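You operate a simulated robot arm through the tools that you are given. There is no shell and no other tool.

Carry out the task below with a simulated robot arm. There is one attempt and no reset: what you move stays moved.

TASK
Wind the rack's motor slide to the 0 mark and clamp it.
Fine: rack socket switch off first, then free the yellow clamp.

The check looks at the end state, three seconds after you hand in, the way a careful person would. Anything else that was tipped, shoved, dropped, spilled or broken makes it a failure.

THE ROBOT
A 6-joint arm with a four-finger gripper, fixed in place. Base frame: the origin is on the floor under the middle of its stand, x ahead of it, y to its left, z up. Units: m, degrees, N and s.
With the tool pointing down near the work surface it reaches from about 0.42 to 0.92 m from the base axis. Its first joint turns from -166.0 to 166.0 degrees. Payload 3.43 kg.
The TCP is the grasp point between the finger pads, 0.03 m short of the fingertips. In the tool frame z runs along the fingers and y along their closing line. The gripper opens to 0.12 m; its body begins 0.085 m behind the TCP.
Orientation is that of the tool frame in the base frame, as a unit quaternion [w, x, y, z]. With the fingers straight down and closing along the base's y, the tool's x points along the base's -x, its y along +y and its z along -z.

THE INTERFACE
- The arm moves only by the tool nudge_tool. Its argument "moves" is a list of rows, each a list of 3 entries, a list of its own where there are three numbers: the shift along the base's x, y, z in mm, then the turn, a rotation vector about the base's x, y, z in degrees, then the finger opening in mm, from 0 to 120. In form: [[[x, y, z], [wx, wy, wz], grip], ...]. A call has 1 to 20 rows; each row shifts and turns the commanded pose from where the row before left it. Each row takes 0.2 s and may step no farther than 0.05 m and 8.6 degrees from the row before; otherwise, or with a gripper value out of range, the whole call is refused. Where a pose cannot be reached the arm comes as near as it can. A force on the tool above 40 N (or 10 N above the force at the start of the call, whichever is more), or a blocked arm, ends the call early, and 0.2 s more pass. The fingers move at their own pace (about 0.1362 m/s each) and stop on an object; they squeeze with about 41 N. The grip force told is the motor's: it shows also when the fingers shut on nothing. Time passes only in rows, and 0.2 s behind the last, so rows that do not move let the fingers close. The reply holds the time, the measured pose of the TCP, the force on the tool along the base axes, the opening and the grip force, in the units named above and with some noise, with the torque about the TCP (base axes, N m) and any sound that the robot's microphone picked up.
- Cameras (640 x 400 px; columns grow to the right, rows downward): "scene" is fixed at [0.2185, 0.499, 1.7808]; the picture's right is [-0.89, -0.46, 0.00], its down [-0.20, 0.38, -0.91] and it looks along [0.42, -0.80, -0.42] (base axes); focal length 344 px, centre (320, 200). "wrist" rides on the gripper at [0.071, -0.017, -0.121] in the tool frame; the picture's right is [0.23, 0.97, 0.00], its down [-0.81, 0.19, -0.55] and it looks along [-0.54, 0.13, 0.83] (tool axes); focal length 275 px, centre (320, 200). There is no depth. A picture from a camera that has moved, and an enlarged one, comes with that camera's place and axes in the base frame and with its lens.
- grab_frame(camera): a new picture of that camera. The clock stands still meanwhile.
- slide_trunk(by): moves the trunk up (or, below 0, down) by that many m; the arm rides with it, the base frame stays. It gives what a move gives, with no picture.
- enlarge(camera, box): a new picture of the part [left, top, right, bottom] of that camera's present view, enlarged. The clock stands still meanwhile.
- job_done(): hands the job in; it is judged then, once.

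Places have to be worked out from the pictures, the camera data and where the tool is seen. Open the gripper and draw the arm clear of the work before you hand the job in, unless the task says otherwise.

The tools are called after "Emit:" as a command line: name --argument value ..., lists and objects as JSON in quotes. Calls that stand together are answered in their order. nudge_tool: Moves the arm, as the interface text tells. Its arguments: {"type":"object","properties":{"moves":{"type":"array"}},"required":["moves"]} The other tools are called the same way: slide_trunk (by) moves the trunk up or down; grab_frame (camera) takes a picture; enlarge (camera, box) takes an enlarged picture of a part of a camera's view; job_done () hands the job in.

At the start:

```text
clock: 0.0
ee_pos: [0.4998, -0.2103, 1.4051]
ee_rot: [0.0, 0.0, 1.0, 0.001]
contact_force: [0.2, -0.2, -0.4]
torque: [0.03, -0.06, 0.01]
gripper_width: 0.1199
gripper_force: 0.0
trunk travel left (down, up): [-0.3, 0.24]
```

scene: 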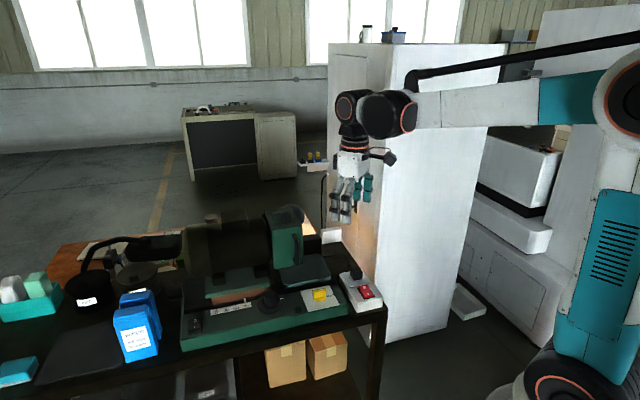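
wrist: 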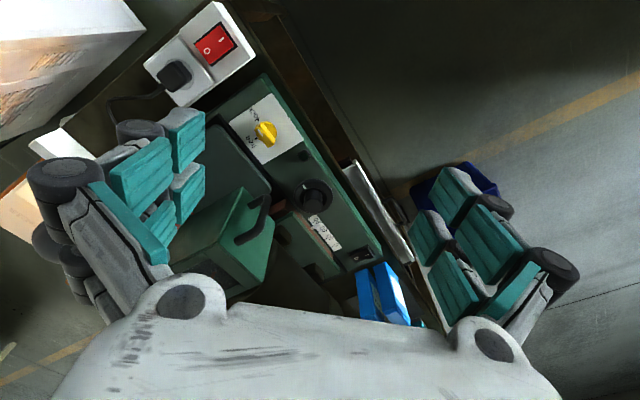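

The scene shows a bench with a green motor rack, a yellow clamp, a black knob, and a red socket switch. I'll take enlarged pictures first to read the markings.

Emit:
enlarge --camera "scene" --box '[170, 200, 400, 360]'

Emit:
enlarge --camera "wrist" --box '[130, 0, 430, 190]'

Emit:
enlarge --camera "wrist" --box '[230, 130, 430, 330]'

Emit:
enlarge --camera "scene" --box '[240, 260, 390, 350]'

```text
2.50 times, centred on (285, 280) of scene
camera zoom: at [0.2185, 0.499, 1.7808], right [-0.89, -0.46, 0.0], down [-0.2, 0.38, -0.91], along [0.42, -0.8, -0.42], focal length 859 px, centre (408, 0)
```

zoom: 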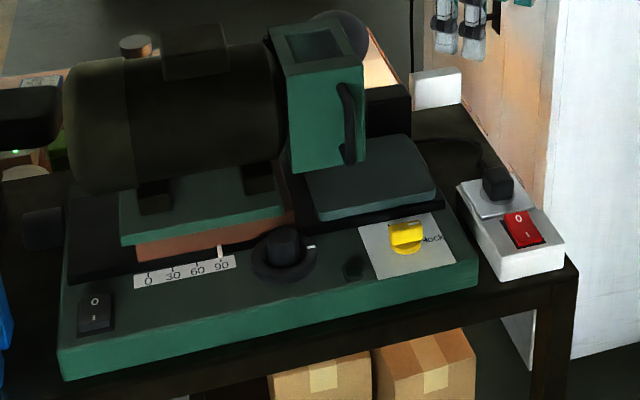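

```text
2.11 times, centred on (280, 95) of wrist
camera zoom: at [0.4286, -0.2258, 1.5257], right [-0.23, 0.97, 0.0], down [0.81, 0.19, 0.55], along [0.54, 0.13, -0.83], focal length 580 px, centre (404, 421)
```

zoom: 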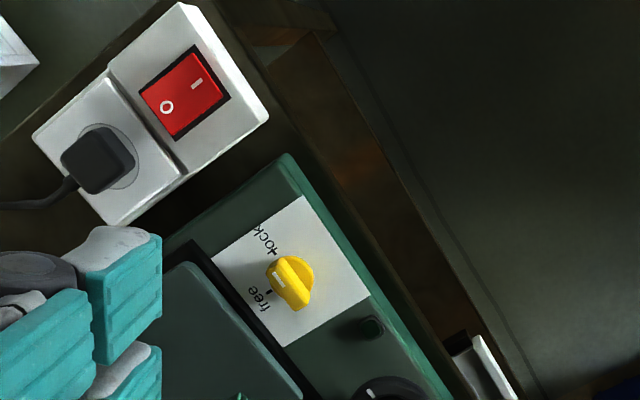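

```text
2.00 times, centred on (330, 230) of wrist
camera zoom: at [0.4286, -0.2258, 1.5257], right [-0.23, 0.97, 0.0], down [0.81, 0.19, 0.55], along [0.54, 0.13, -0.83], focal length 551 px, centre (300, 140)
```

zoom: 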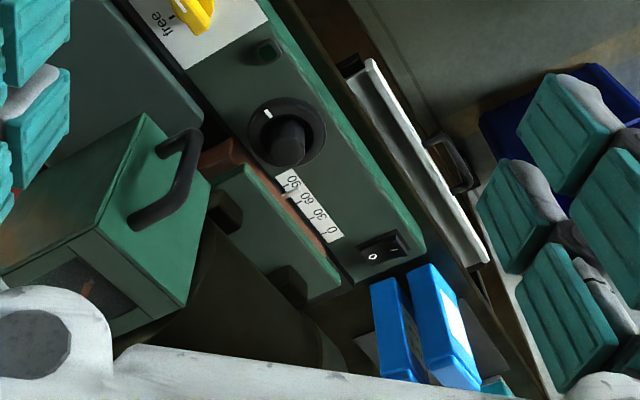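

```text
4.27 times, centred on (315, 305) of scene
camera zoom: at [0.2185, 0.499, 1.7808], right [-0.89, -0.46, 0.0], down [-0.2, 0.38, -0.91], along [0.42, -0.8, -0.42], focal length 1466 px, centre (341, -248)
```

zoom: 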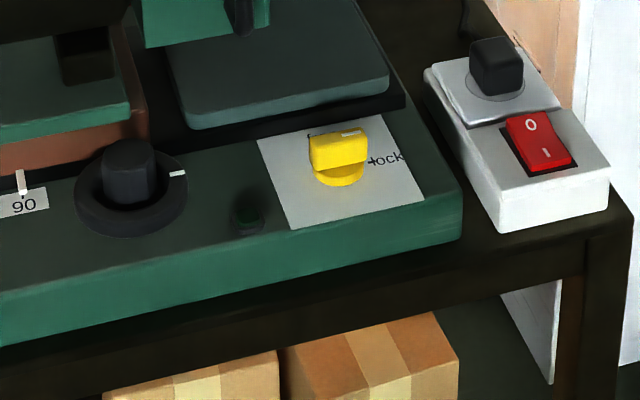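

Triangulating, I get the yellow clamp near (0.63, -0.28, 1.03), the black winding knob near (0.74, -0.16, 1.055) and the red switch near (0.50, -0.37, 1.025). I'll zoom in further to read the switch state, clamp pointer and scale.

Emit:
enlarge --camera "scene" --box '[335, 265, 385, 310]'

Emit:
enlarge --camera "scene" --box '[300, 280, 340, 310]'

Emit:
enlarge --camera "scene" --box '[190, 270, 290, 340]'

Emit:
enlarge --camera "wrist" --box '[180, 10, 260, 80]'

Emit:
enlarge --camera "wrist" --box '[230, 90, 310, 160]'

Emit:
enlarge --camera "wrist" --box '[290, 170, 390, 270]'

```text
8.89 times, centred on (360, 288) of scene
camera zoom: at [0.2185, 0.499, 1.7808], right [-0.89, -0.46, 0.0], down [-0.2, 0.38, -0.91], along [0.42, -0.8, -0.42], focal length 3054 px, centre (-36, -578)
```

zoom: 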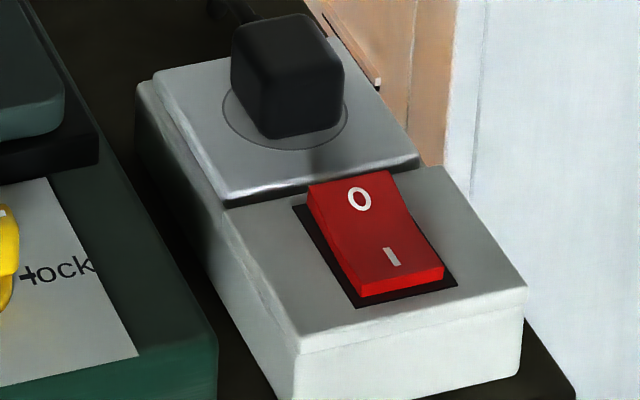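

```text
13.33 times, centred on (320, 295) of scene
camera zoom: at [0.2185, 0.499, 1.7808], right [-0.89, -0.46, 0.0], down [-0.2, 0.38, -0.91], along [0.42, -0.8, -0.42], focal length 4581 px, centre (320, -1067)
```

zoom: 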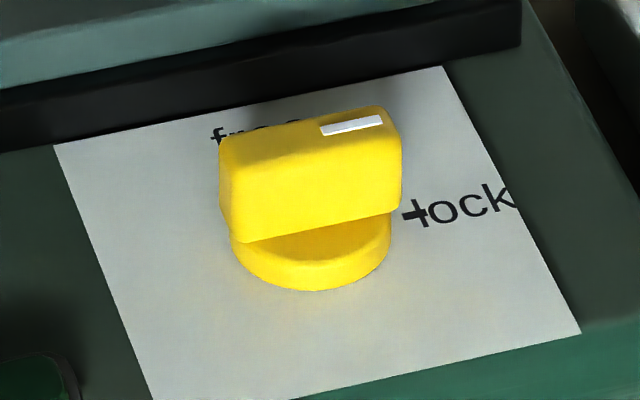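

```text
5.71 times, centred on (240, 305) of scene
camera zoom: at [0.2185, 0.499, 1.7808], right [-0.89, -0.46, 0.0], down [-0.2, 0.38, -0.91], along [0.42, -0.8, -0.42], focal length 1963 px, centre (777, -400)
```

zoom: 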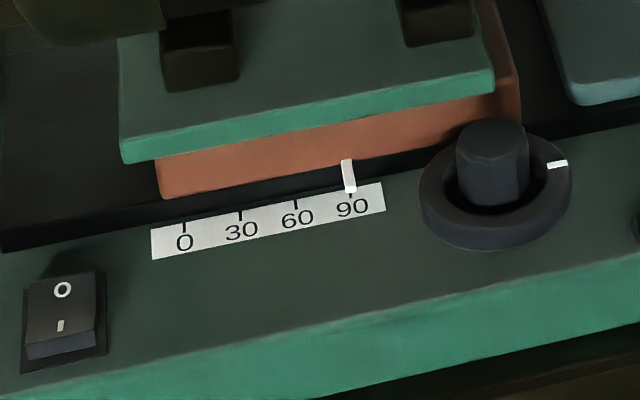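

```text
5.71 times, centred on (220, 45) of wrist
camera zoom: at [0.4286, -0.2258, 1.5257], right [-0.23, 0.97, 0.0], down [0.81, 0.19, 0.55], along [0.54, 0.13, -0.83], focal length 1573 px, centre (891, 1086)
```

zoom: 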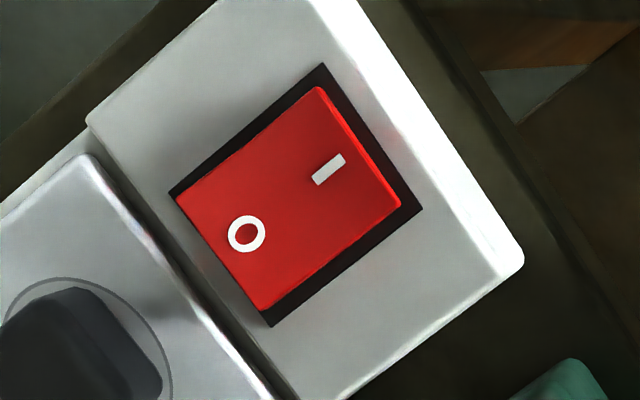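

```text
5.71 times, centred on (270, 125) of wrist
camera zoom: at [0.4286, -0.2258, 1.5257], right [-0.23, 0.97, 0.0], down [0.81, 0.19, 0.55], along [0.54, 0.13, -0.83], focal length 1573 px, centre (606, 629)
```

zoom: 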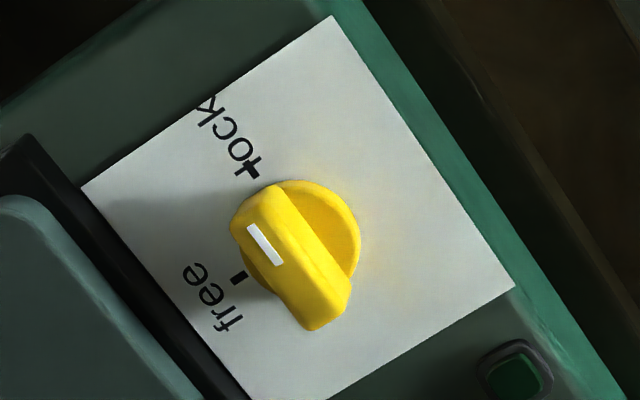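

```text
4.00 times, centred on (340, 220) of wrist
camera zoom: at [0.4286, -0.2258, 1.5257], right [-0.23, 0.97, 0.0], down [0.81, 0.19, 0.55], along [0.54, 0.13, -0.83], focal length 1101 px, centre (240, 120)
```

zoom: 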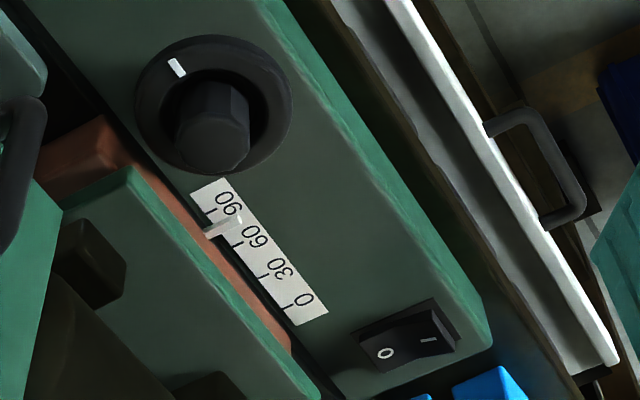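

The clamp pointer is at "lock", the slide pointer is at 90, and the red rocker has its I end down, so it is ON. Now I'll look at the gripper fingers and the obstacles around the knob.

Emit:
enlarge --camera "scene" --box '[310, 80, 410, 230]'

Emit:
enlarge --camera "scene" --box '[170, 190, 340, 300]'

Emit:
grab_frame --camera "wrist"

Emit:
enlarge --camera "scene" --box '[0, 220, 200, 400]'

```text
2.67 times, centred on (360, 155) of scene
camera zoom: at [0.2185, 0.499, 1.7808], right [-0.89, -0.46, 0.0], down [-0.2, 0.38, -0.91], along [0.42, -0.8, -0.42], focal length 916 px, centre (213, 320)
```

zoom: 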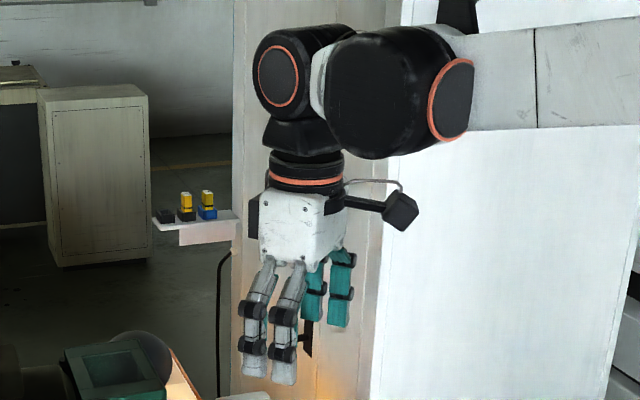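

```text
3.64 times, centred on (255, 245) of scene
camera zoom: at [0.2185, 0.499, 1.7808], right [-0.89, -0.46, 0.0], down [-0.2, 0.38, -0.91], along [0.42, -0.8, -0.42], focal length 1249 px, centre (556, 36)
```

zoom: 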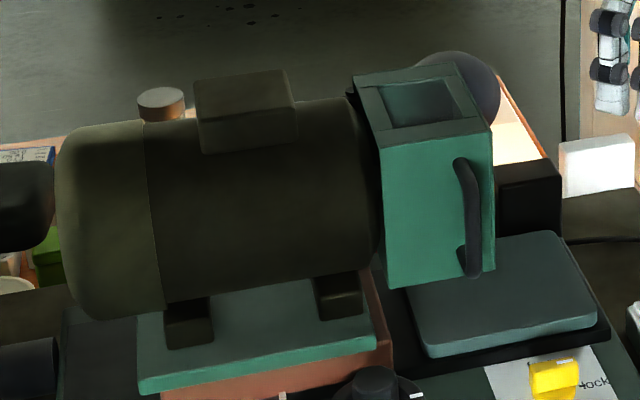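

```text
taken
camera wrist: at [0.4286, -0.2258, 1.5257], right [-0.23, 0.97, 0.0], down [0.81, 0.19, 0.55], along [0.54, 0.13, -0.83], focal length 275 px, centre (320, 200)
```

wrist: 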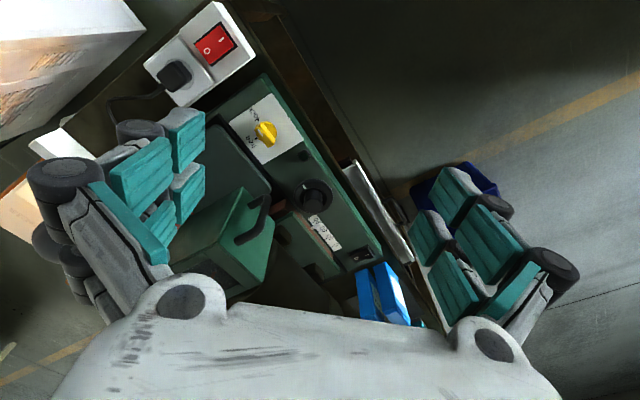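

```text
2.22 times, centred on (100, 310) of scene
camera zoom: at [0.2185, 0.499, 1.7808], right [-0.89, -0.46, 0.0], down [-0.2, 0.38, -0.91], along [0.42, -0.8, -0.42], focal length 764 px, centre (809, -44)
```

zoom: 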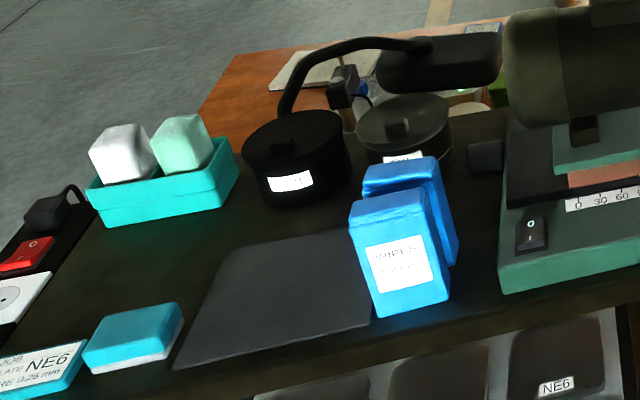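

There is a second red switch at the far left of the bench, so I need to be sure which socket belongs to the rack. I'll zoom in on the left socket, the labels and the cords.

Emit:
enlarge --camera "scene" --box '[0, 290, 70, 360]'

Emit:
enlarge --camera "scene" --box '[0, 340, 80, 400]'

Emit:
enlarge --camera "scene" --box '[320, 225, 400, 315]'

Emit:
enlarge --camera "scene" --box '[70, 220, 200, 300]'

Emit:
enlarge --camera "scene" --box '[0, 260, 80, 330]'

Emit:
enlarge --camera "scene" --box '[180, 20, 420, 170]'

```text
5.71 times, centred on (35, 325) of scene
camera zoom: at [0.2185, 0.499, 1.7808], right [-0.89, -0.46, 0.0], down [-0.2, 0.38, -0.91], along [0.42, -0.8, -0.42], focal length 1963 px, centre (1949, -514)
```

zoom: 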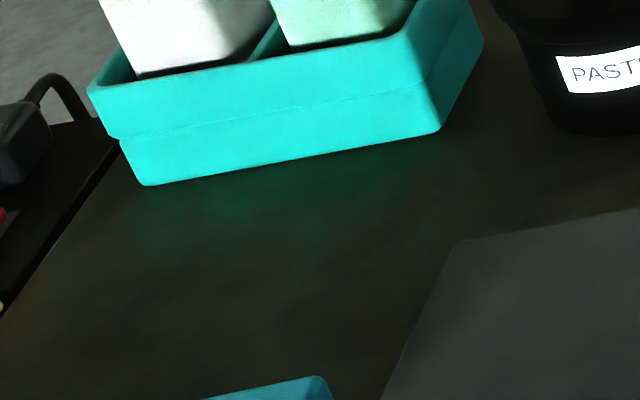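

```text
6.67 times, centred on (40, 370) of scene
camera zoom: at [0.2185, 0.499, 1.7808], right [-0.89, -0.46, 0.0], down [-0.2, 0.38, -0.91], along [0.42, -0.8, -0.42], focal length 2290 px, centre (2187, -933)
```

zoom: 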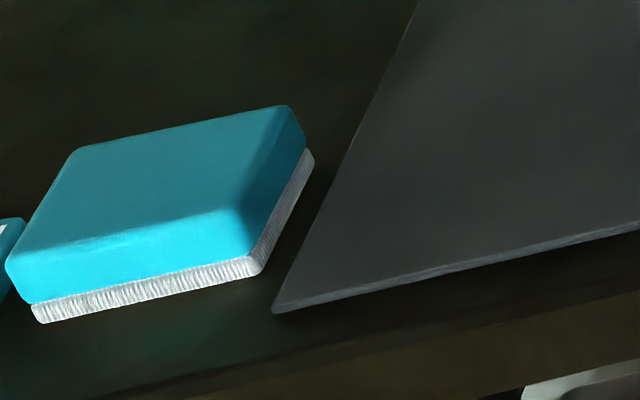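

```text
4.44 times, centred on (360, 270) of scene
camera zoom: at [0.2185, 0.499, 1.7808], right [-0.89, -0.46, 0.0], down [-0.2, 0.38, -0.91], along [0.42, -0.8, -0.42], focal length 1527 px, centre (142, -111)
```

zoom: 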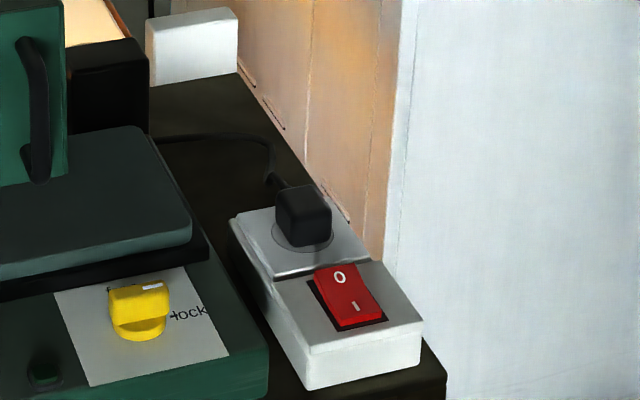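

```text
4.92 times, centred on (135, 260) of scene
camera zoom: at [0.2185, 0.499, 1.7808], right [-0.89, -0.46, 0.0], down [-0.2, 0.38, -0.91], along [0.42, -0.8, -0.42], focal length 1691 px, centre (1231, -95)
```

zoom: 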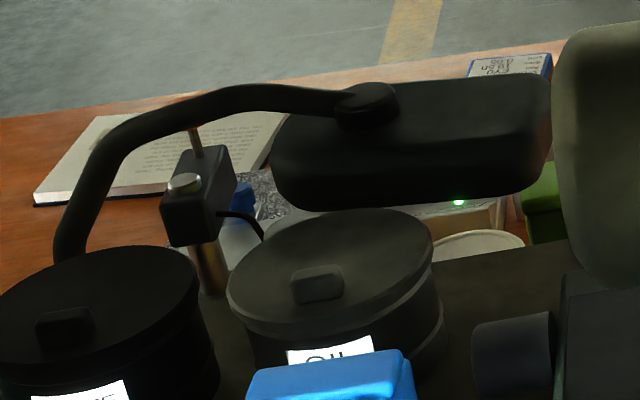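

```text
5.71 times, centred on (40, 295) of scene
camera zoom: at [0.2185, 0.499, 1.7808], right [-0.89, -0.46, 0.0], down [-0.2, 0.38, -0.91], along [0.42, -0.8, -0.42], focal length 1963 px, centre (1920, -343)
```

zoom: 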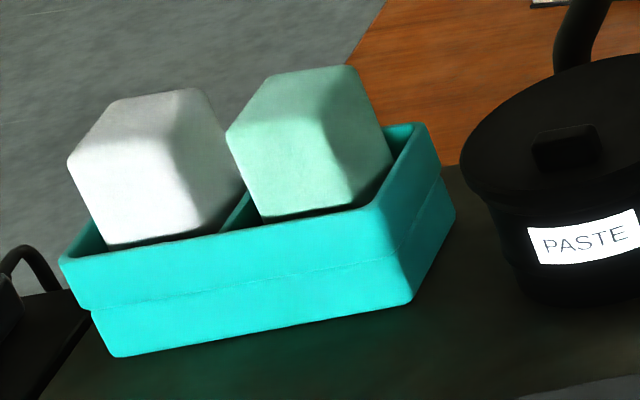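

```text
2.67 times, centred on (300, 95) of scene
camera zoom: at [0.2185, 0.499, 1.7808], right [-0.89, -0.46, 0.0], down [-0.2, 0.38, -0.91], along [0.42, -0.8, -0.42], focal length 916 px, centre (373, 480)
```

zoom: 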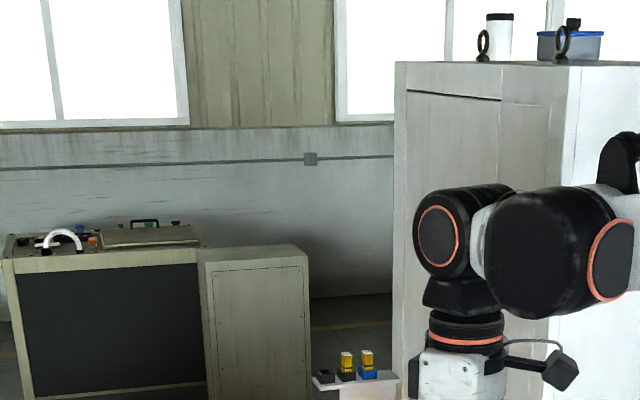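

The plug cord on the right socket runs to the back of the motor machine. I'll check the left-hand switch's details to rule it out.

Emit:
enlarge --camera "scene" --box '[0, 300, 40, 350]'

Emit:
enlarge --camera "scene" --box '[0, 300, 100, 400]'

Emit:
enlarge --camera "scene" --box '[90, 330, 400, 400]'

Emit:
enlarge --camera "wrist" --box '[90, 0, 290, 150]'

```text
8.00 times, centred on (20, 325) of scene
camera zoom: at [0.2185, 0.499, 1.7808], right [-0.89, -0.46, 0.0], down [-0.2, 0.38, -0.91], along [0.42, -0.8, -0.42], focal length 2748 px, centre (2720, -800)
```

zoom: 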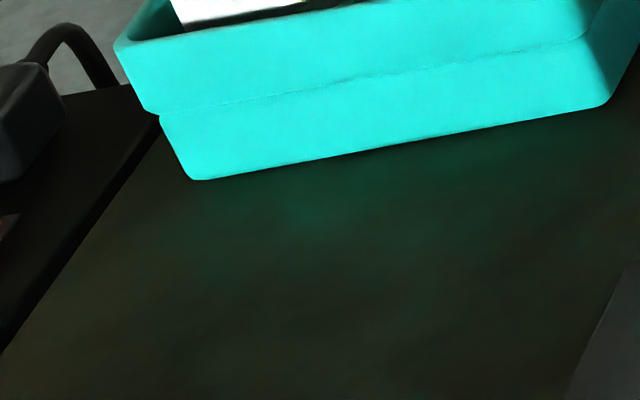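

```text
4.00 times, centred on (50, 350) of scene
camera zoom: at [0.2185, 0.499, 1.7808], right [-0.89, -0.46, 0.0], down [-0.2, 0.38, -0.91], along [0.42, -0.8, -0.42], focal length 1374 px, centre (1400, -400)
```

zoom: 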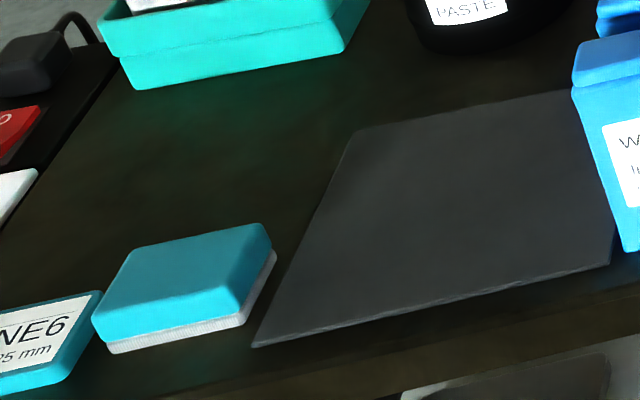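

```text
2.06 times, centred on (245, 365) of scene
camera zoom: at [0.2185, 0.499, 1.7808], right [-0.89, -0.46, 0.0], down [-0.2, 0.38, -0.91], along [0.42, -0.8, -0.42], focal length 709 px, centre (475, -141)
```

zoom: 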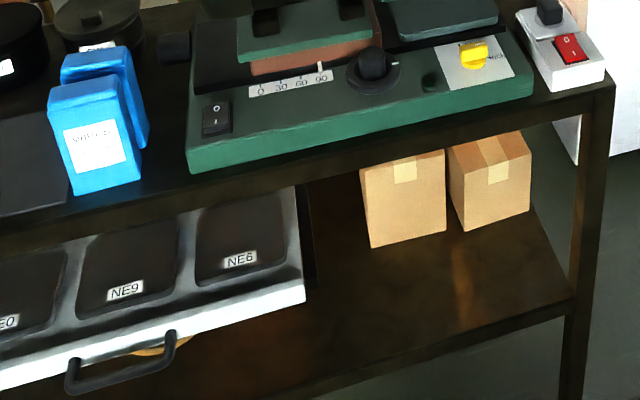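

```text
2.67 times, centred on (190, 75) of wrist
camera zoom: at [0.4286, -0.2258, 1.5257], right [-0.23, 0.97, 0.0], down [0.81, 0.19, 0.55], along [0.54, 0.13, -0.83], focal length 734 px, centre (667, 533)
```

zoom: 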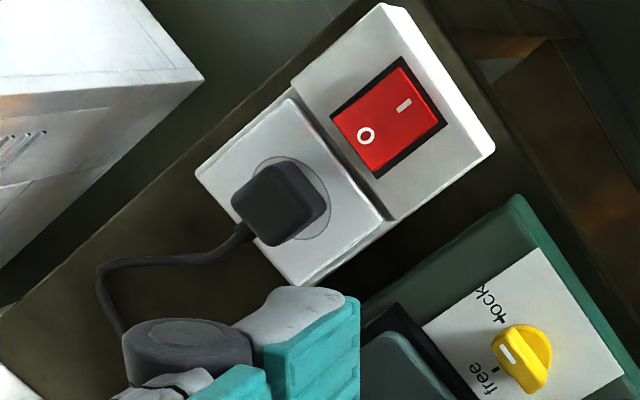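

The right-hand white socket feeds the motor machine, so that is the rack socket. I'm at a safe height, so I'll turn the tool +45° to line up with the bench (its axes look about 45° in the base frame), close the fingers and look at the fingertip shape.

Emit:
nudge_tool --moves '[[[0, 0, 0], [0, 0, 7.5], 120], [[0, 0, 0], [0, 0, 7.5], 120], [[0, 0, 0], [0, 0, 7.5], 120], [[0, 0, 0], [0, 0, 7.5], 60], [[0, 0, 0], [0, 0, 7.5], 0], [[0, 0, 0], [0, 0, 7.5], 0], [[0, 0, 0], [0, 0, 0], 0], [[0, 0, 0], [0, 0, 0], 0]]'

Emit:
grab_frame --camera "wrist"

Emit:
enlarge --camera "scene" --box '[310, 80, 410, 230]'

```text
clock: 1.8
ee_pos: [0.5, -0.2103, 1.4038]
ee_rot: [0.0, -0.382, 0.924, 0.0]
contact_force: [-0.4, 1.0, 0.2]
torque: [0.04, 0.03, 0.03]
gripper_width: 0.0
gripper_force: 33.6
trunk travel left (down, up): [-0.3, 0.24]
```

```text
taken
camera wrist: at [0.4614, -0.2718, 1.5254], right [-0.85, 0.53, 0.0], down [0.44, 0.71, 0.55], along [0.29, 0.47, -0.83], focal length 275 px, centre (320, 200)
```

wrist: 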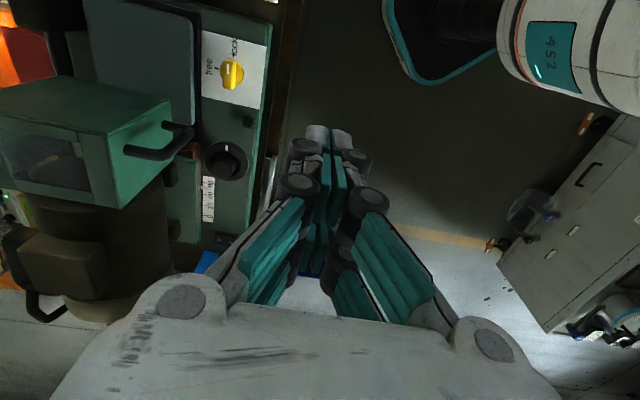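

```text
2.67 times, centred on (360, 155) of scene
camera zoom: at [0.2185, 0.499, 1.7808], right [-0.89, -0.46, 0.0], down [-0.2, 0.38, -0.91], along [0.42, -0.8, -0.42], focal length 916 px, centre (213, 320)
```

zoom: 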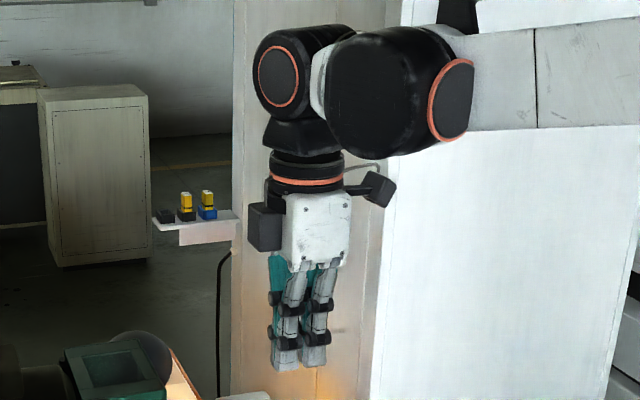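

Closed, the tips form a block about 56 x 27 mm. I'll tilt the closed fingers 15° so only the front edge presses the O end, and move over the socket at a safe height first.

Emit:
nudge_tool --moves '[[[4.85, -46.8, 0], [0, 0, 0], 0], [[4.85, -46.8, 0], [0, 0, 0], 0], [[4.85, -46.8, 0], [-5.3, -5.3, 0], 0], [[4.85, -46.8, 0], [-5.3, -5.3, 0], 0], [[0, 0, -42], [0, 0, 0], 0], [[0, 0, -42], [0, 0, 0], 0], [[0, 0, -42], [0, 0, 0], 0], [[0, 0, -42], [0, 0, 0], 0], [[0, 0, -42], [0, 0, 0], 0], [[0, 0, -30], [0, 0, 0], 0]]'

Emit:
enlarge --camera "scene" --box '[320, 200, 420, 320]'

Emit:
grab_frame --camera "wrist"

```text
clock: 4.0
ee_pos: [0.5176, -0.3961, 1.1661]
ee_rot: [0.05, -0.379, 0.916, -0.121]
contact_force: [-0.7, 0.1, 0.5]
torque: [0.01, 0.01, -0.05]
gripper_width: 0.0001
gripper_force: 33.6
trunk travel left (down, up): [-0.3, 0.24]
```

```text
3.33 times, centred on (370, 260) of scene
camera zoom: at [0.2185, 0.499, 1.7808], right [-0.89, -0.46, 0.0], down [-0.2, 0.38, -0.91], along [0.42, -0.8, -0.42], focal length 1145 px, centre (153, 0)
```

zoom: 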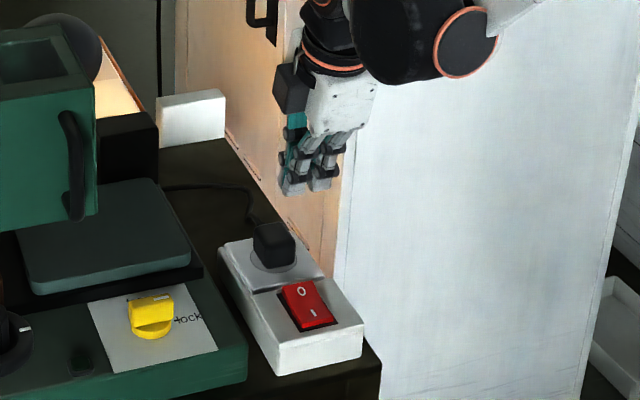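

```text
taken
camera wrist: at [0.4569, -0.4351, 1.2857], right [-0.83, 0.5, -0.25], down [0.34, 0.81, 0.48], along [0.45, 0.31, -0.84], focal length 275 px, centre (320, 200)
```

wrist: 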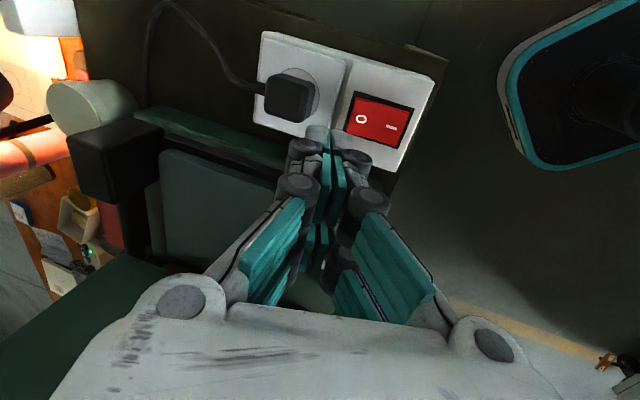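

The tip position matches prediction, with the O end at about (0.515, -0.394, 1.02). I'll descend to about 1 cm above it and check.

Emit:
nudge_tool --moves '[[[1.5, -1.5, -25], [0, 0, 0], 0], [[0, 0, -25], [0, 0, 0], 0], [[0, 0, -25], [0, 0, 0], 0], [[0, 0, -25], [0, 0, 0], 0], [[0, 0, 0], [0, 0, 0], 0]]'

Emit:
enlarge --camera "scene" --box '[335, 250, 395, 310]'

Emit:
enlarge --camera "wrist" --box '[240, 20, 440, 180]'

```text
clock: 5.2
ee_pos: [0.5226, -0.3975, 1.0636]
ee_rot: [0.05, -0.379, 0.916, -0.121]
contact_force: [-0.4, -0.6, 0.7]
torque: [-0.01, 0.03, 0.02]
gripper_width: 0.0
gripper_force: 33.4
trunk travel left (down, up): [-0.3, 0.24]
```

```text
6.67 times, centred on (365, 280) of scene
camera zoom: at [0.2185, 0.499, 1.7808], right [-0.89, -0.46, 0.0], down [-0.2, 0.38, -0.91], along [0.42, -0.8, -0.42], focal length 2290 px, centre (20, -333)
```

zoom: 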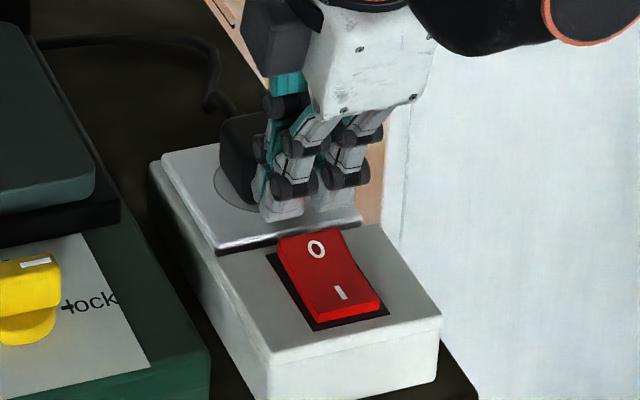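

```text
2.50 times, centred on (340, 100) of wrist
camera zoom: at [0.4617, -0.437, 1.1854], right [-0.83, 0.5, -0.25], down [0.34, 0.81, 0.48], along [0.45, 0.31, -0.84], focal length 688 px, centre (270, 450)
```

zoom: 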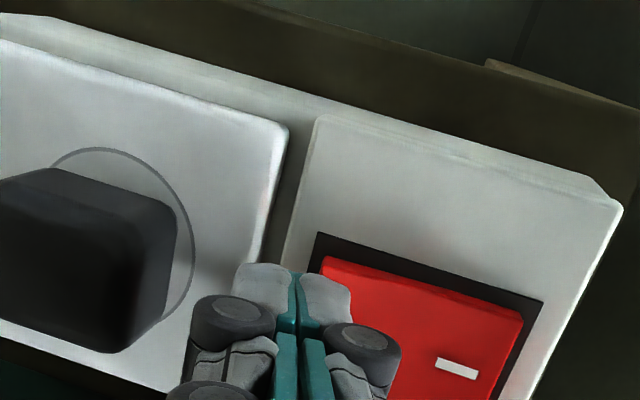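

The fingertips are rounded, so their real contact point is further back than I assumed. I'll shift about 8 mm toward the front and then press down in small steps.

Emit:
nudge_tool --moves '[[[-5.5, 5.5, 0], [0, 0, 0], 0], [[0, 0, -8], [0, 0, 0], 0], [[0, 0, -2], [0, 0, 0], 0], [[0, 0, -2], [0, 0, 0], 0], [[0, 0, 0], [0, 0, 0], 0]]'

Emit:
enlarge --camera "scene" --box '[335, 250, 395, 310]'

Emit:
enlarge --camera "wrist" --box '[240, 20, 440, 180]'

```text
clock: 6.4
ee_pos: [0.5143, -0.3928, 1.0523]
ee_rot: [0.049, -0.379, 0.916, -0.12]
contact_force: [-0.1, 0.7, 0.2]
torque: [0.01, 0.0, 0.0]
gripper_width: 0.0002
gripper_force: 33.2
trunk travel left (down, up): [-0.3, 0.24]
```

```text
6.67 times, centred on (365, 280) of scene
camera zoom: at [0.2185, 0.499, 1.7808], right [-0.89, -0.46, 0.0], down [-0.2, 0.38, -0.91], along [0.42, -0.8, -0.42], focal length 2290 px, centre (20, -333)
```

zoom: 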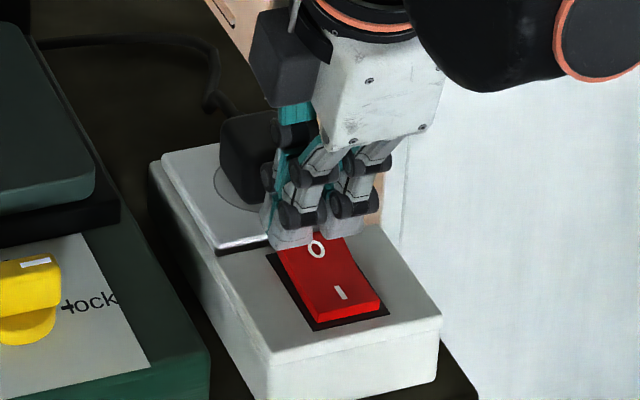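

```text
2.50 times, centred on (340, 100) of wrist
camera zoom: at [0.4545, -0.4317, 1.1741], right [-0.83, 0.5, -0.25], down [0.34, 0.81, 0.48], along [0.45, 0.31, -0.84], focal length 688 px, centre (270, 450)
```

zoom: 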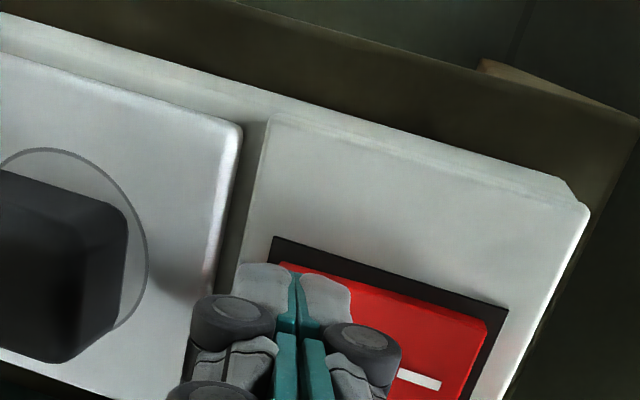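

The tips now sit right over the O end with no contact yet. I'll press down in 2 mm steps.

Emit:
nudge_tool --moves '[[[0, 0, -2], [0, 0, 0], 0], [[0, 0, -2], [0, 0, 0], 0], [[0, 0, -2], [0, 0, 0], 0], [[0, 0, -2], [0, 0, 0], 0]]'

Emit:
enlarge --camera "scene" --box '[335, 250, 395, 310]'

```text
clock: 7.4
ee_pos: [0.516, -0.3947, 1.0448]
ee_rot: [0.05, -0.38, 0.916, -0.12]
contact_force: [1.0, -0.3, 1.9]
torque: [0.01, -0.02, -0.01]
gripper_width: 0.0
gripper_force: 33.2
trunk travel left (down, up): [-0.3, 0.24]
```

```text
6.67 times, centred on (365, 280) of scene
camera zoom: at [0.2185, 0.499, 1.7808], right [-0.89, -0.46, 0.0], down [-0.2, 0.38, -0.91], along [0.42, -0.8, -0.42], focal length 2290 px, centre (20, -333)
```

zoom: 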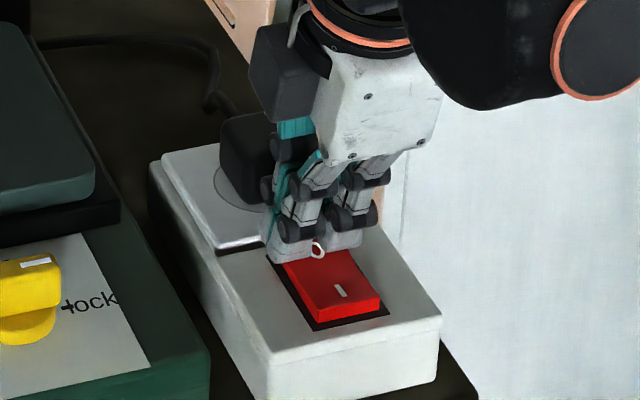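

Contact has begun, with about 2 N on the tool. I'll keep pressing and watch for the click.

Emit:
nudge_tool --moves '[[[0, 0, -1.5], [0, 0, 0], 0], [[0, 0, -1.5], [0, 0, 0], 0], [[0, 0, -1.5], [0, 0, 0], 0], [[0, 0, -1.5], [0, 0, 0], 0]]'

Emit:
enlarge --camera "scene" --box '[335, 250, 395, 310]'

```text
clock: 8.4
ee_pos: [0.515, -0.393, 1.0408]
ee_rot: [0.051, -0.379, 0.916, -0.123]
contact_force: [-0.4, 1.7, 26.4]
torque: [0.06, 0.03, -0.02]
gripper_width: 0.0001
gripper_force: 33.8
trunk travel left (down, up): [-0.3, 0.24]
heard: click
stopped in row 4: the force on the tool passed its limit at 44 N (the readings are from after the stop); the commanded pose is now the measured one
```

```text
6.67 times, centred on (365, 280) of scene
camera zoom: at [0.2185, 0.499, 1.7808], right [-0.89, -0.46, 0.0], down [-0.2, 0.38, -0.91], along [0.42, -0.8, -0.42], focal length 2290 px, centre (20, -333)
```

zoom: 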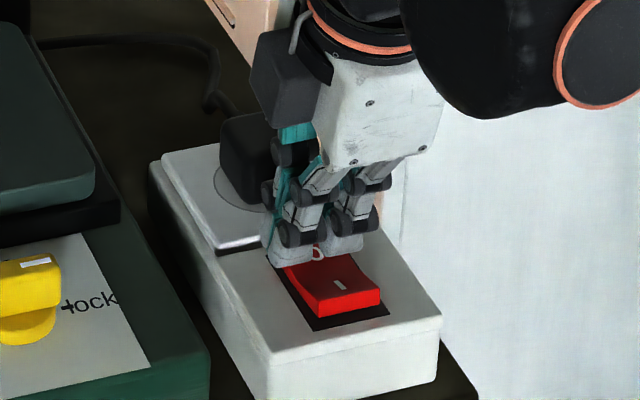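

The click was heard and the I end has risen, so the rack socket is off. Next I retreat upward, straighten the tool and move above the yellow clamp with the fingers opening to 60 mm.

Emit:
nudge_tool --moves '[[[0, 0, 30], [0, 0, 0], 0], [[0, 0, 40], [0, 0, 0], 0], [[0, 0, 40], [5.3, 5.3, 0], 0], [[0, 0, 40], [5.3, 5.3, 0], 0], [[28, 27.5, 0], [0, 0, 0], 0], [[28, 27.5, 0], [0, 0, 0], 60], [[28, 27.5, 0], [0, 0, 0], 60], [[28, 27.5, 0], [0, 0, 0], 60], [[0, 0, 0], [0, 0, 0], 60]]'

Emit:
enlarge --camera "scene" --box '[335, 250, 395, 310]'

Emit:
grab_frame --camera "wrist"

Emit:
grab_frame --camera "scene"

```text
clock: 10.4
ee_pos: [0.6283, -0.284, 1.1895]
ee_rot: [0.001, -0.382, 0.924, -0.002]
contact_force: [0.2, -0.5, -0.5]
torque: [-0.02, -0.02, 0.0]
gripper_width: 0.0603
gripper_force: 0.1
trunk travel left (down, up): [-0.3, 0.24]
```

```text
6.67 times, centred on (365, 280) of scene
camera zoom: at [0.2185, 0.499, 1.7808], right [-0.89, -0.46, 0.0], down [-0.2, 0.38, -0.91], along [0.42, -0.8, -0.42], focal length 2290 px, centre (20, -333)
```

zoom: 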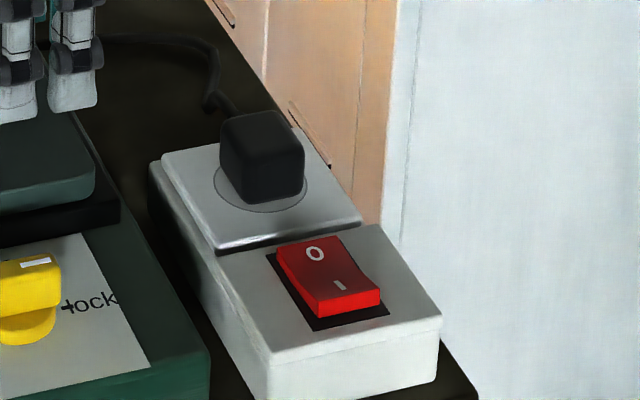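

```text
taken
camera wrist: at [0.589, -0.344, 1.3112], right [-0.85, 0.53, 0.0], down [0.44, 0.71, 0.55], along [0.29, 0.47, -0.83], focal length 275 px, centre (320, 200)
```

wrist: 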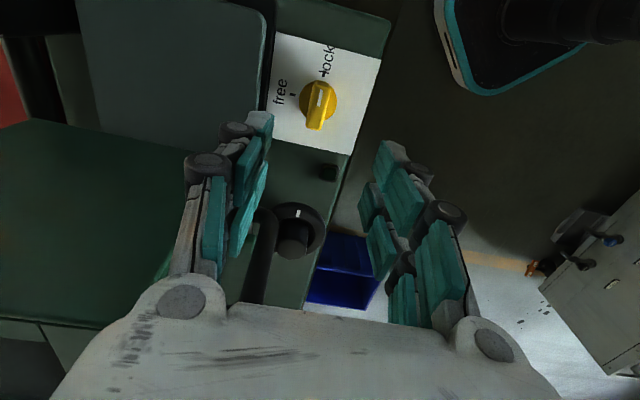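

```text
taken
```

scene: 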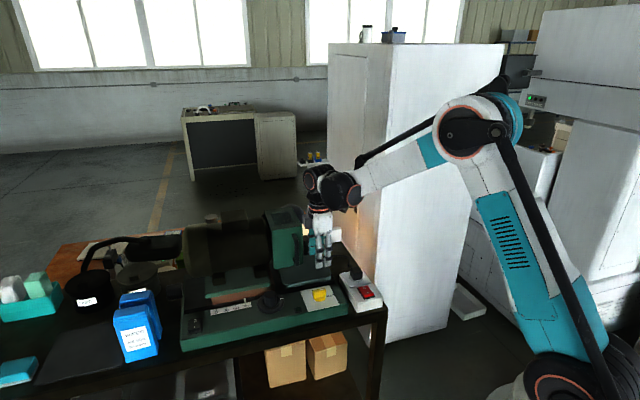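

The red rocker now reads off (I end up). I'll zoom in with the wrist camera to refine the clamp's position and check the handle clearance.

Emit:
enlarge --camera "wrist" --box '[250, 30, 390, 170]'

Emit:
enlarge --camera "scene" --box '[240, 180, 360, 310]'

```text
2.86 times, centred on (320, 100) of wrist
camera zoom: at [0.589, -0.344, 1.3112], right [-0.85, 0.53, 0.0], down [0.44, 0.71, 0.55], along [0.29, 0.47, -0.83], focal length 786 px, centre (320, 486)
```

zoom: 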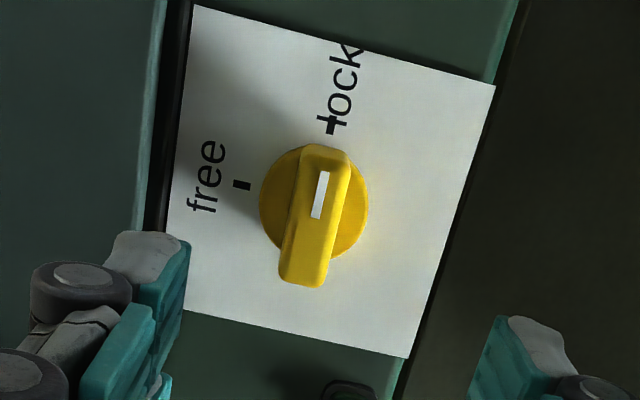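

```text
3.08 times, centred on (300, 245) of scene
camera zoom: at [0.2185, 0.499, 1.7808], right [-0.89, -0.46, 0.0], down [-0.2, 0.38, -0.91], along [0.42, -0.8, -0.42], focal length 1057 px, centre (382, 62)
```

zoom: 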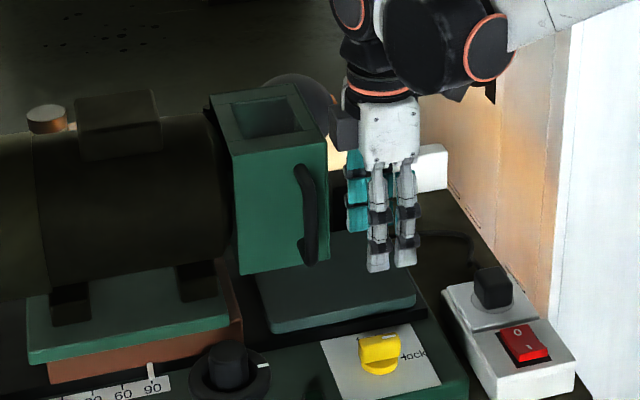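

The clamp's centre is at about (0.627, -0.285), with its bar along the bench axis. To keep the wrist camera away from the green handle I want the tool turned to -135°, so I'll back off up and to the front and rotate there.

Emit:
nudge_tool --moves '[[[-23, 23, 37], [0, 0, 0], 60], [[-23, 23, 37], [0, 0, 0], 60], [[-23, 23, 37], [0, 0, 0], 60], [[0, 0, 0], [0, 0, -8.5], 60], [[0, 0, 0], [0, 0, -8.5], 60], [[0, 0, 0], [0, 0, -8.5], 60], [[0, 0, 0], [0, 0, -8.5], 60], [[0, 0, 0], [0, 0, -8.5], 60], [[0, 0, 0], [0, 0, -8.5], 60], [[0, 0, 0], [0, 0, -8.5], 60], [[0, 0, 0], [0, 0, -8.5], 60], [[0, 0, 0], [0, 0, -8.5], 60], [[0, 0, 0], [0, 0, -8.5], 60], [[0, 0, 0], [0, 0, -8.5], 60], [[0, 0, 0], [0, 0, -8.5], 60], [[0, 0, 0], [0, 0, -8.5], 60], [[0, 0, 0], [0, 0, -8.5], 60], [[0, 0, 0], [0, 0, -8.5], 60]]'

```text
clock: 14.2
ee_pos: [0.559, -0.2151, 1.3004]
ee_rot: [-0.001, 0.66, 0.752, -0.002]
contact_force: [-0.8, -0.6, 0.4]
torque: [0.0, -0.02, -0.03]
gripper_width: 0.06
gripper_force: 0.1
trunk travel left (down, up): [-0.3, 0.24]
```

Now at about -82.5° with no trouble; I'll continue to -135°.

Emit:
nudge_tool --moves '[[[0, 0, 0], [0, 0, -7.5], 60], [[0, 0, 0], [0, 0, -7.5], 60], [[0, 0, 0], [0, 0, -7.5], 60], [[0, 0, 0], [0, 0, -7.5], 60], [[0, 0, 0], [0, 0, -7.5], 60], [[0, 0, 0], [0, 0, -7.5], 60], [[0, 0, 0], [0, 0, -7.5], 60], [[0, 0, 0], [0, 0, 0], 60]]'

Emit:
grab_frame --camera "wrist"

Emit:
grab_frame --camera "scene"

```text
clock: 16.0
ee_pos: [0.559, -0.2154, 1.3016]
ee_rot: [-0.002, 0.925, 0.381, -0.001]
contact_force: [-0.1, -0.2, 0.3]
torque: [0.02, -0.01, -0.02]
gripper_width: 0.0599
gripper_force: 0.1
trunk travel left (down, up): [-0.3, 0.24]
```

```text
taken
camera wrist: at [0.5977, -0.1517, 1.422], right [0.85, -0.53, 0.0], down [-0.44, -0.71, 0.55], along [-0.29, -0.47, -0.83], focal length 275 px, centre (320, 200)
```

wrist: 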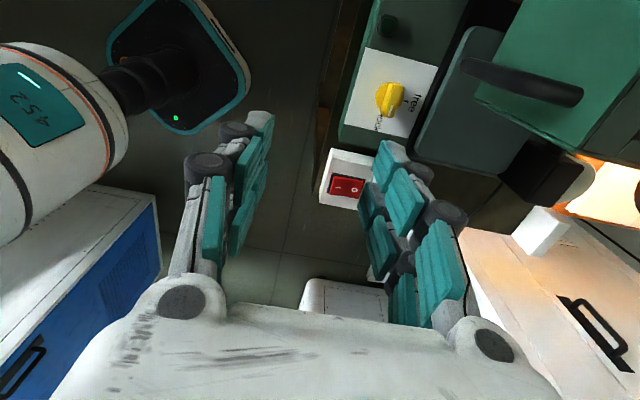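

```text
taken
```

scene: 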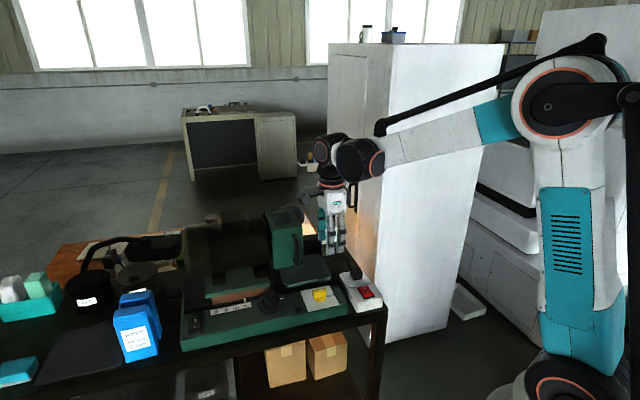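

-135° is reachable. I'll descend in front of the bench to z≈1.12 and then slide in over the clamp, keeping clear of the handle.

Emit:
nudge_tool --moves '[[[0, 0, -45], [0, 0, 0], 60], [[0, 0, -45], [0, 0, 0], 60], [[0, 0, -45], [0, 0, 0], 60], [[0, 0, -45], [0, 0, 0], 60], [[22.7, -23.2, 0], [0, 0, 0], 60], [[22.7, -23.2, 0], [0, 0, 0], 60], [[22.7, -23.2, 0], [0, 0, 0], 60], [[0, 0, 0], [0, 0, 0], 60]]'

Emit:
grab_frame --camera "wrist"

Emit:
enlarge --camera "scene" --box '[260, 190, 370, 310]'

```text
clock: 17.8
ee_pos: [0.627, -0.284, 1.1225]
ee_rot: [-0.002, 0.924, 0.383, -0.001]
contact_force: [1.0, 0.7, 0.4]
torque: [-0.03, -0.01, 0.01]
gripper_width: 0.0601
gripper_force: 0.1
trunk travel left (down, up): [-0.3, 0.24]
```

```text
taken
camera wrist: at [0.6649, -0.2209, 1.2438], right [0.85, -0.53, 0.0], down [-0.44, -0.71, 0.55], along [-0.29, -0.47, -0.83], focal length 275 px, centre (320, 200)
```

wrist: 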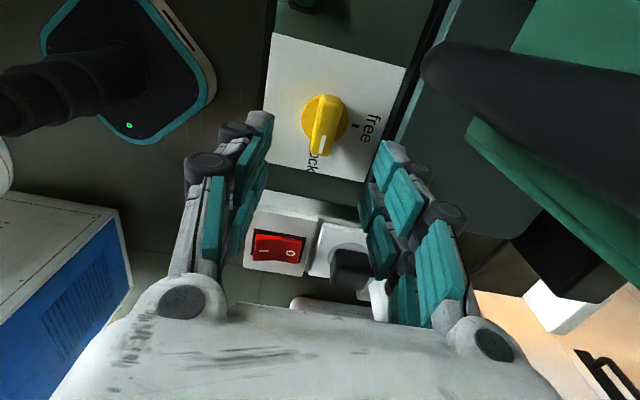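

```text
3.33 times, centred on (315, 250) of scene
camera zoom: at [0.2185, 0.499, 1.7808], right [-0.89, -0.46, 0.0], down [-0.2, 0.38, -0.91], along [0.42, -0.8, -0.42], focal length 1145 px, centre (337, 33)
```

zoom: 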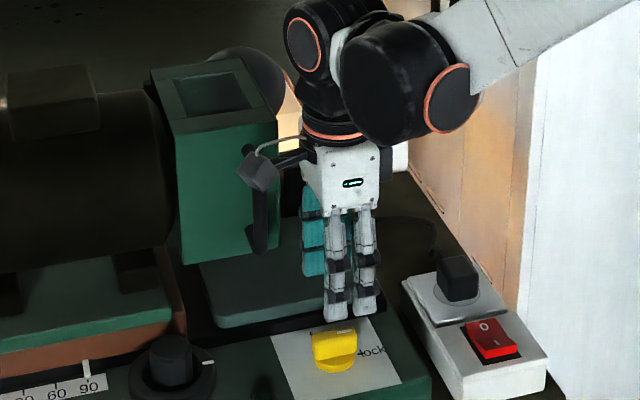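

The handle stays about 2 cm from the camera body on this path. I'll descend to the clamp in two stages.

Emit:
nudge_tool --moves '[[[0.3, -0.5, -20], [0, 0, 1.5], 60], [[0, 0, -20], [0, 0, 0], 60], [[0, 0, 0], [0, 0, 0], 60]]'

Emit:
enlarge --camera "wrist" --box '[220, 40, 480, 200]'

Emit:
enlarge --camera "scene" --box '[280, 210, 360, 310]'

```text
clock: 18.6
ee_pos: [0.6277, -0.2842, 1.0826]
ee_rot: [-0.002, 0.919, 0.394, -0.001]
contact_force: [-0.6, 0.0, 0.0]
torque: [-0.04, -0.01, 0.01]
gripper_width: 0.06
gripper_force: 0.0
trunk travel left (down, up): [-0.3, 0.24]
```

```text
2.46 times, centred on (350, 120) of wrist
camera zoom: at [0.6647, -0.2201, 1.2029], right [0.86, -0.5, 0.0], down [-0.42, -0.72, 0.55], along [-0.28, -0.48, -0.83], focal length 678 px, centre (246, 397)
```

zoom: 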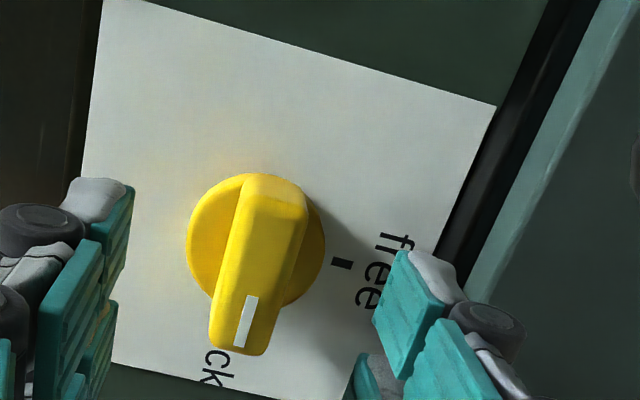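

```text
4.00 times, centred on (320, 260) of scene
camera zoom: at [0.2185, 0.499, 1.7808], right [-0.89, -0.46, 0.0], down [-0.2, 0.38, -0.91], along [0.42, -0.8, -0.42], focal length 1374 px, centre (320, -40)
```

zoom: 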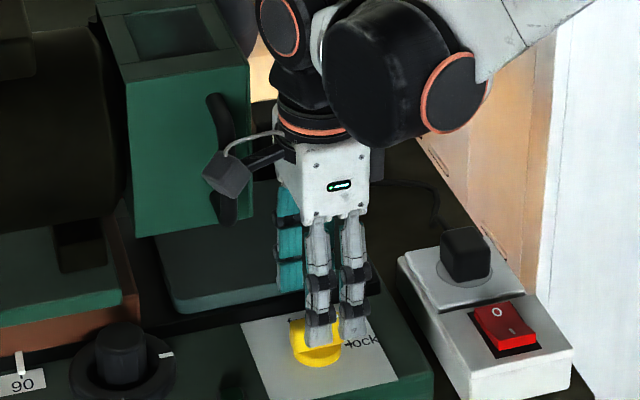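

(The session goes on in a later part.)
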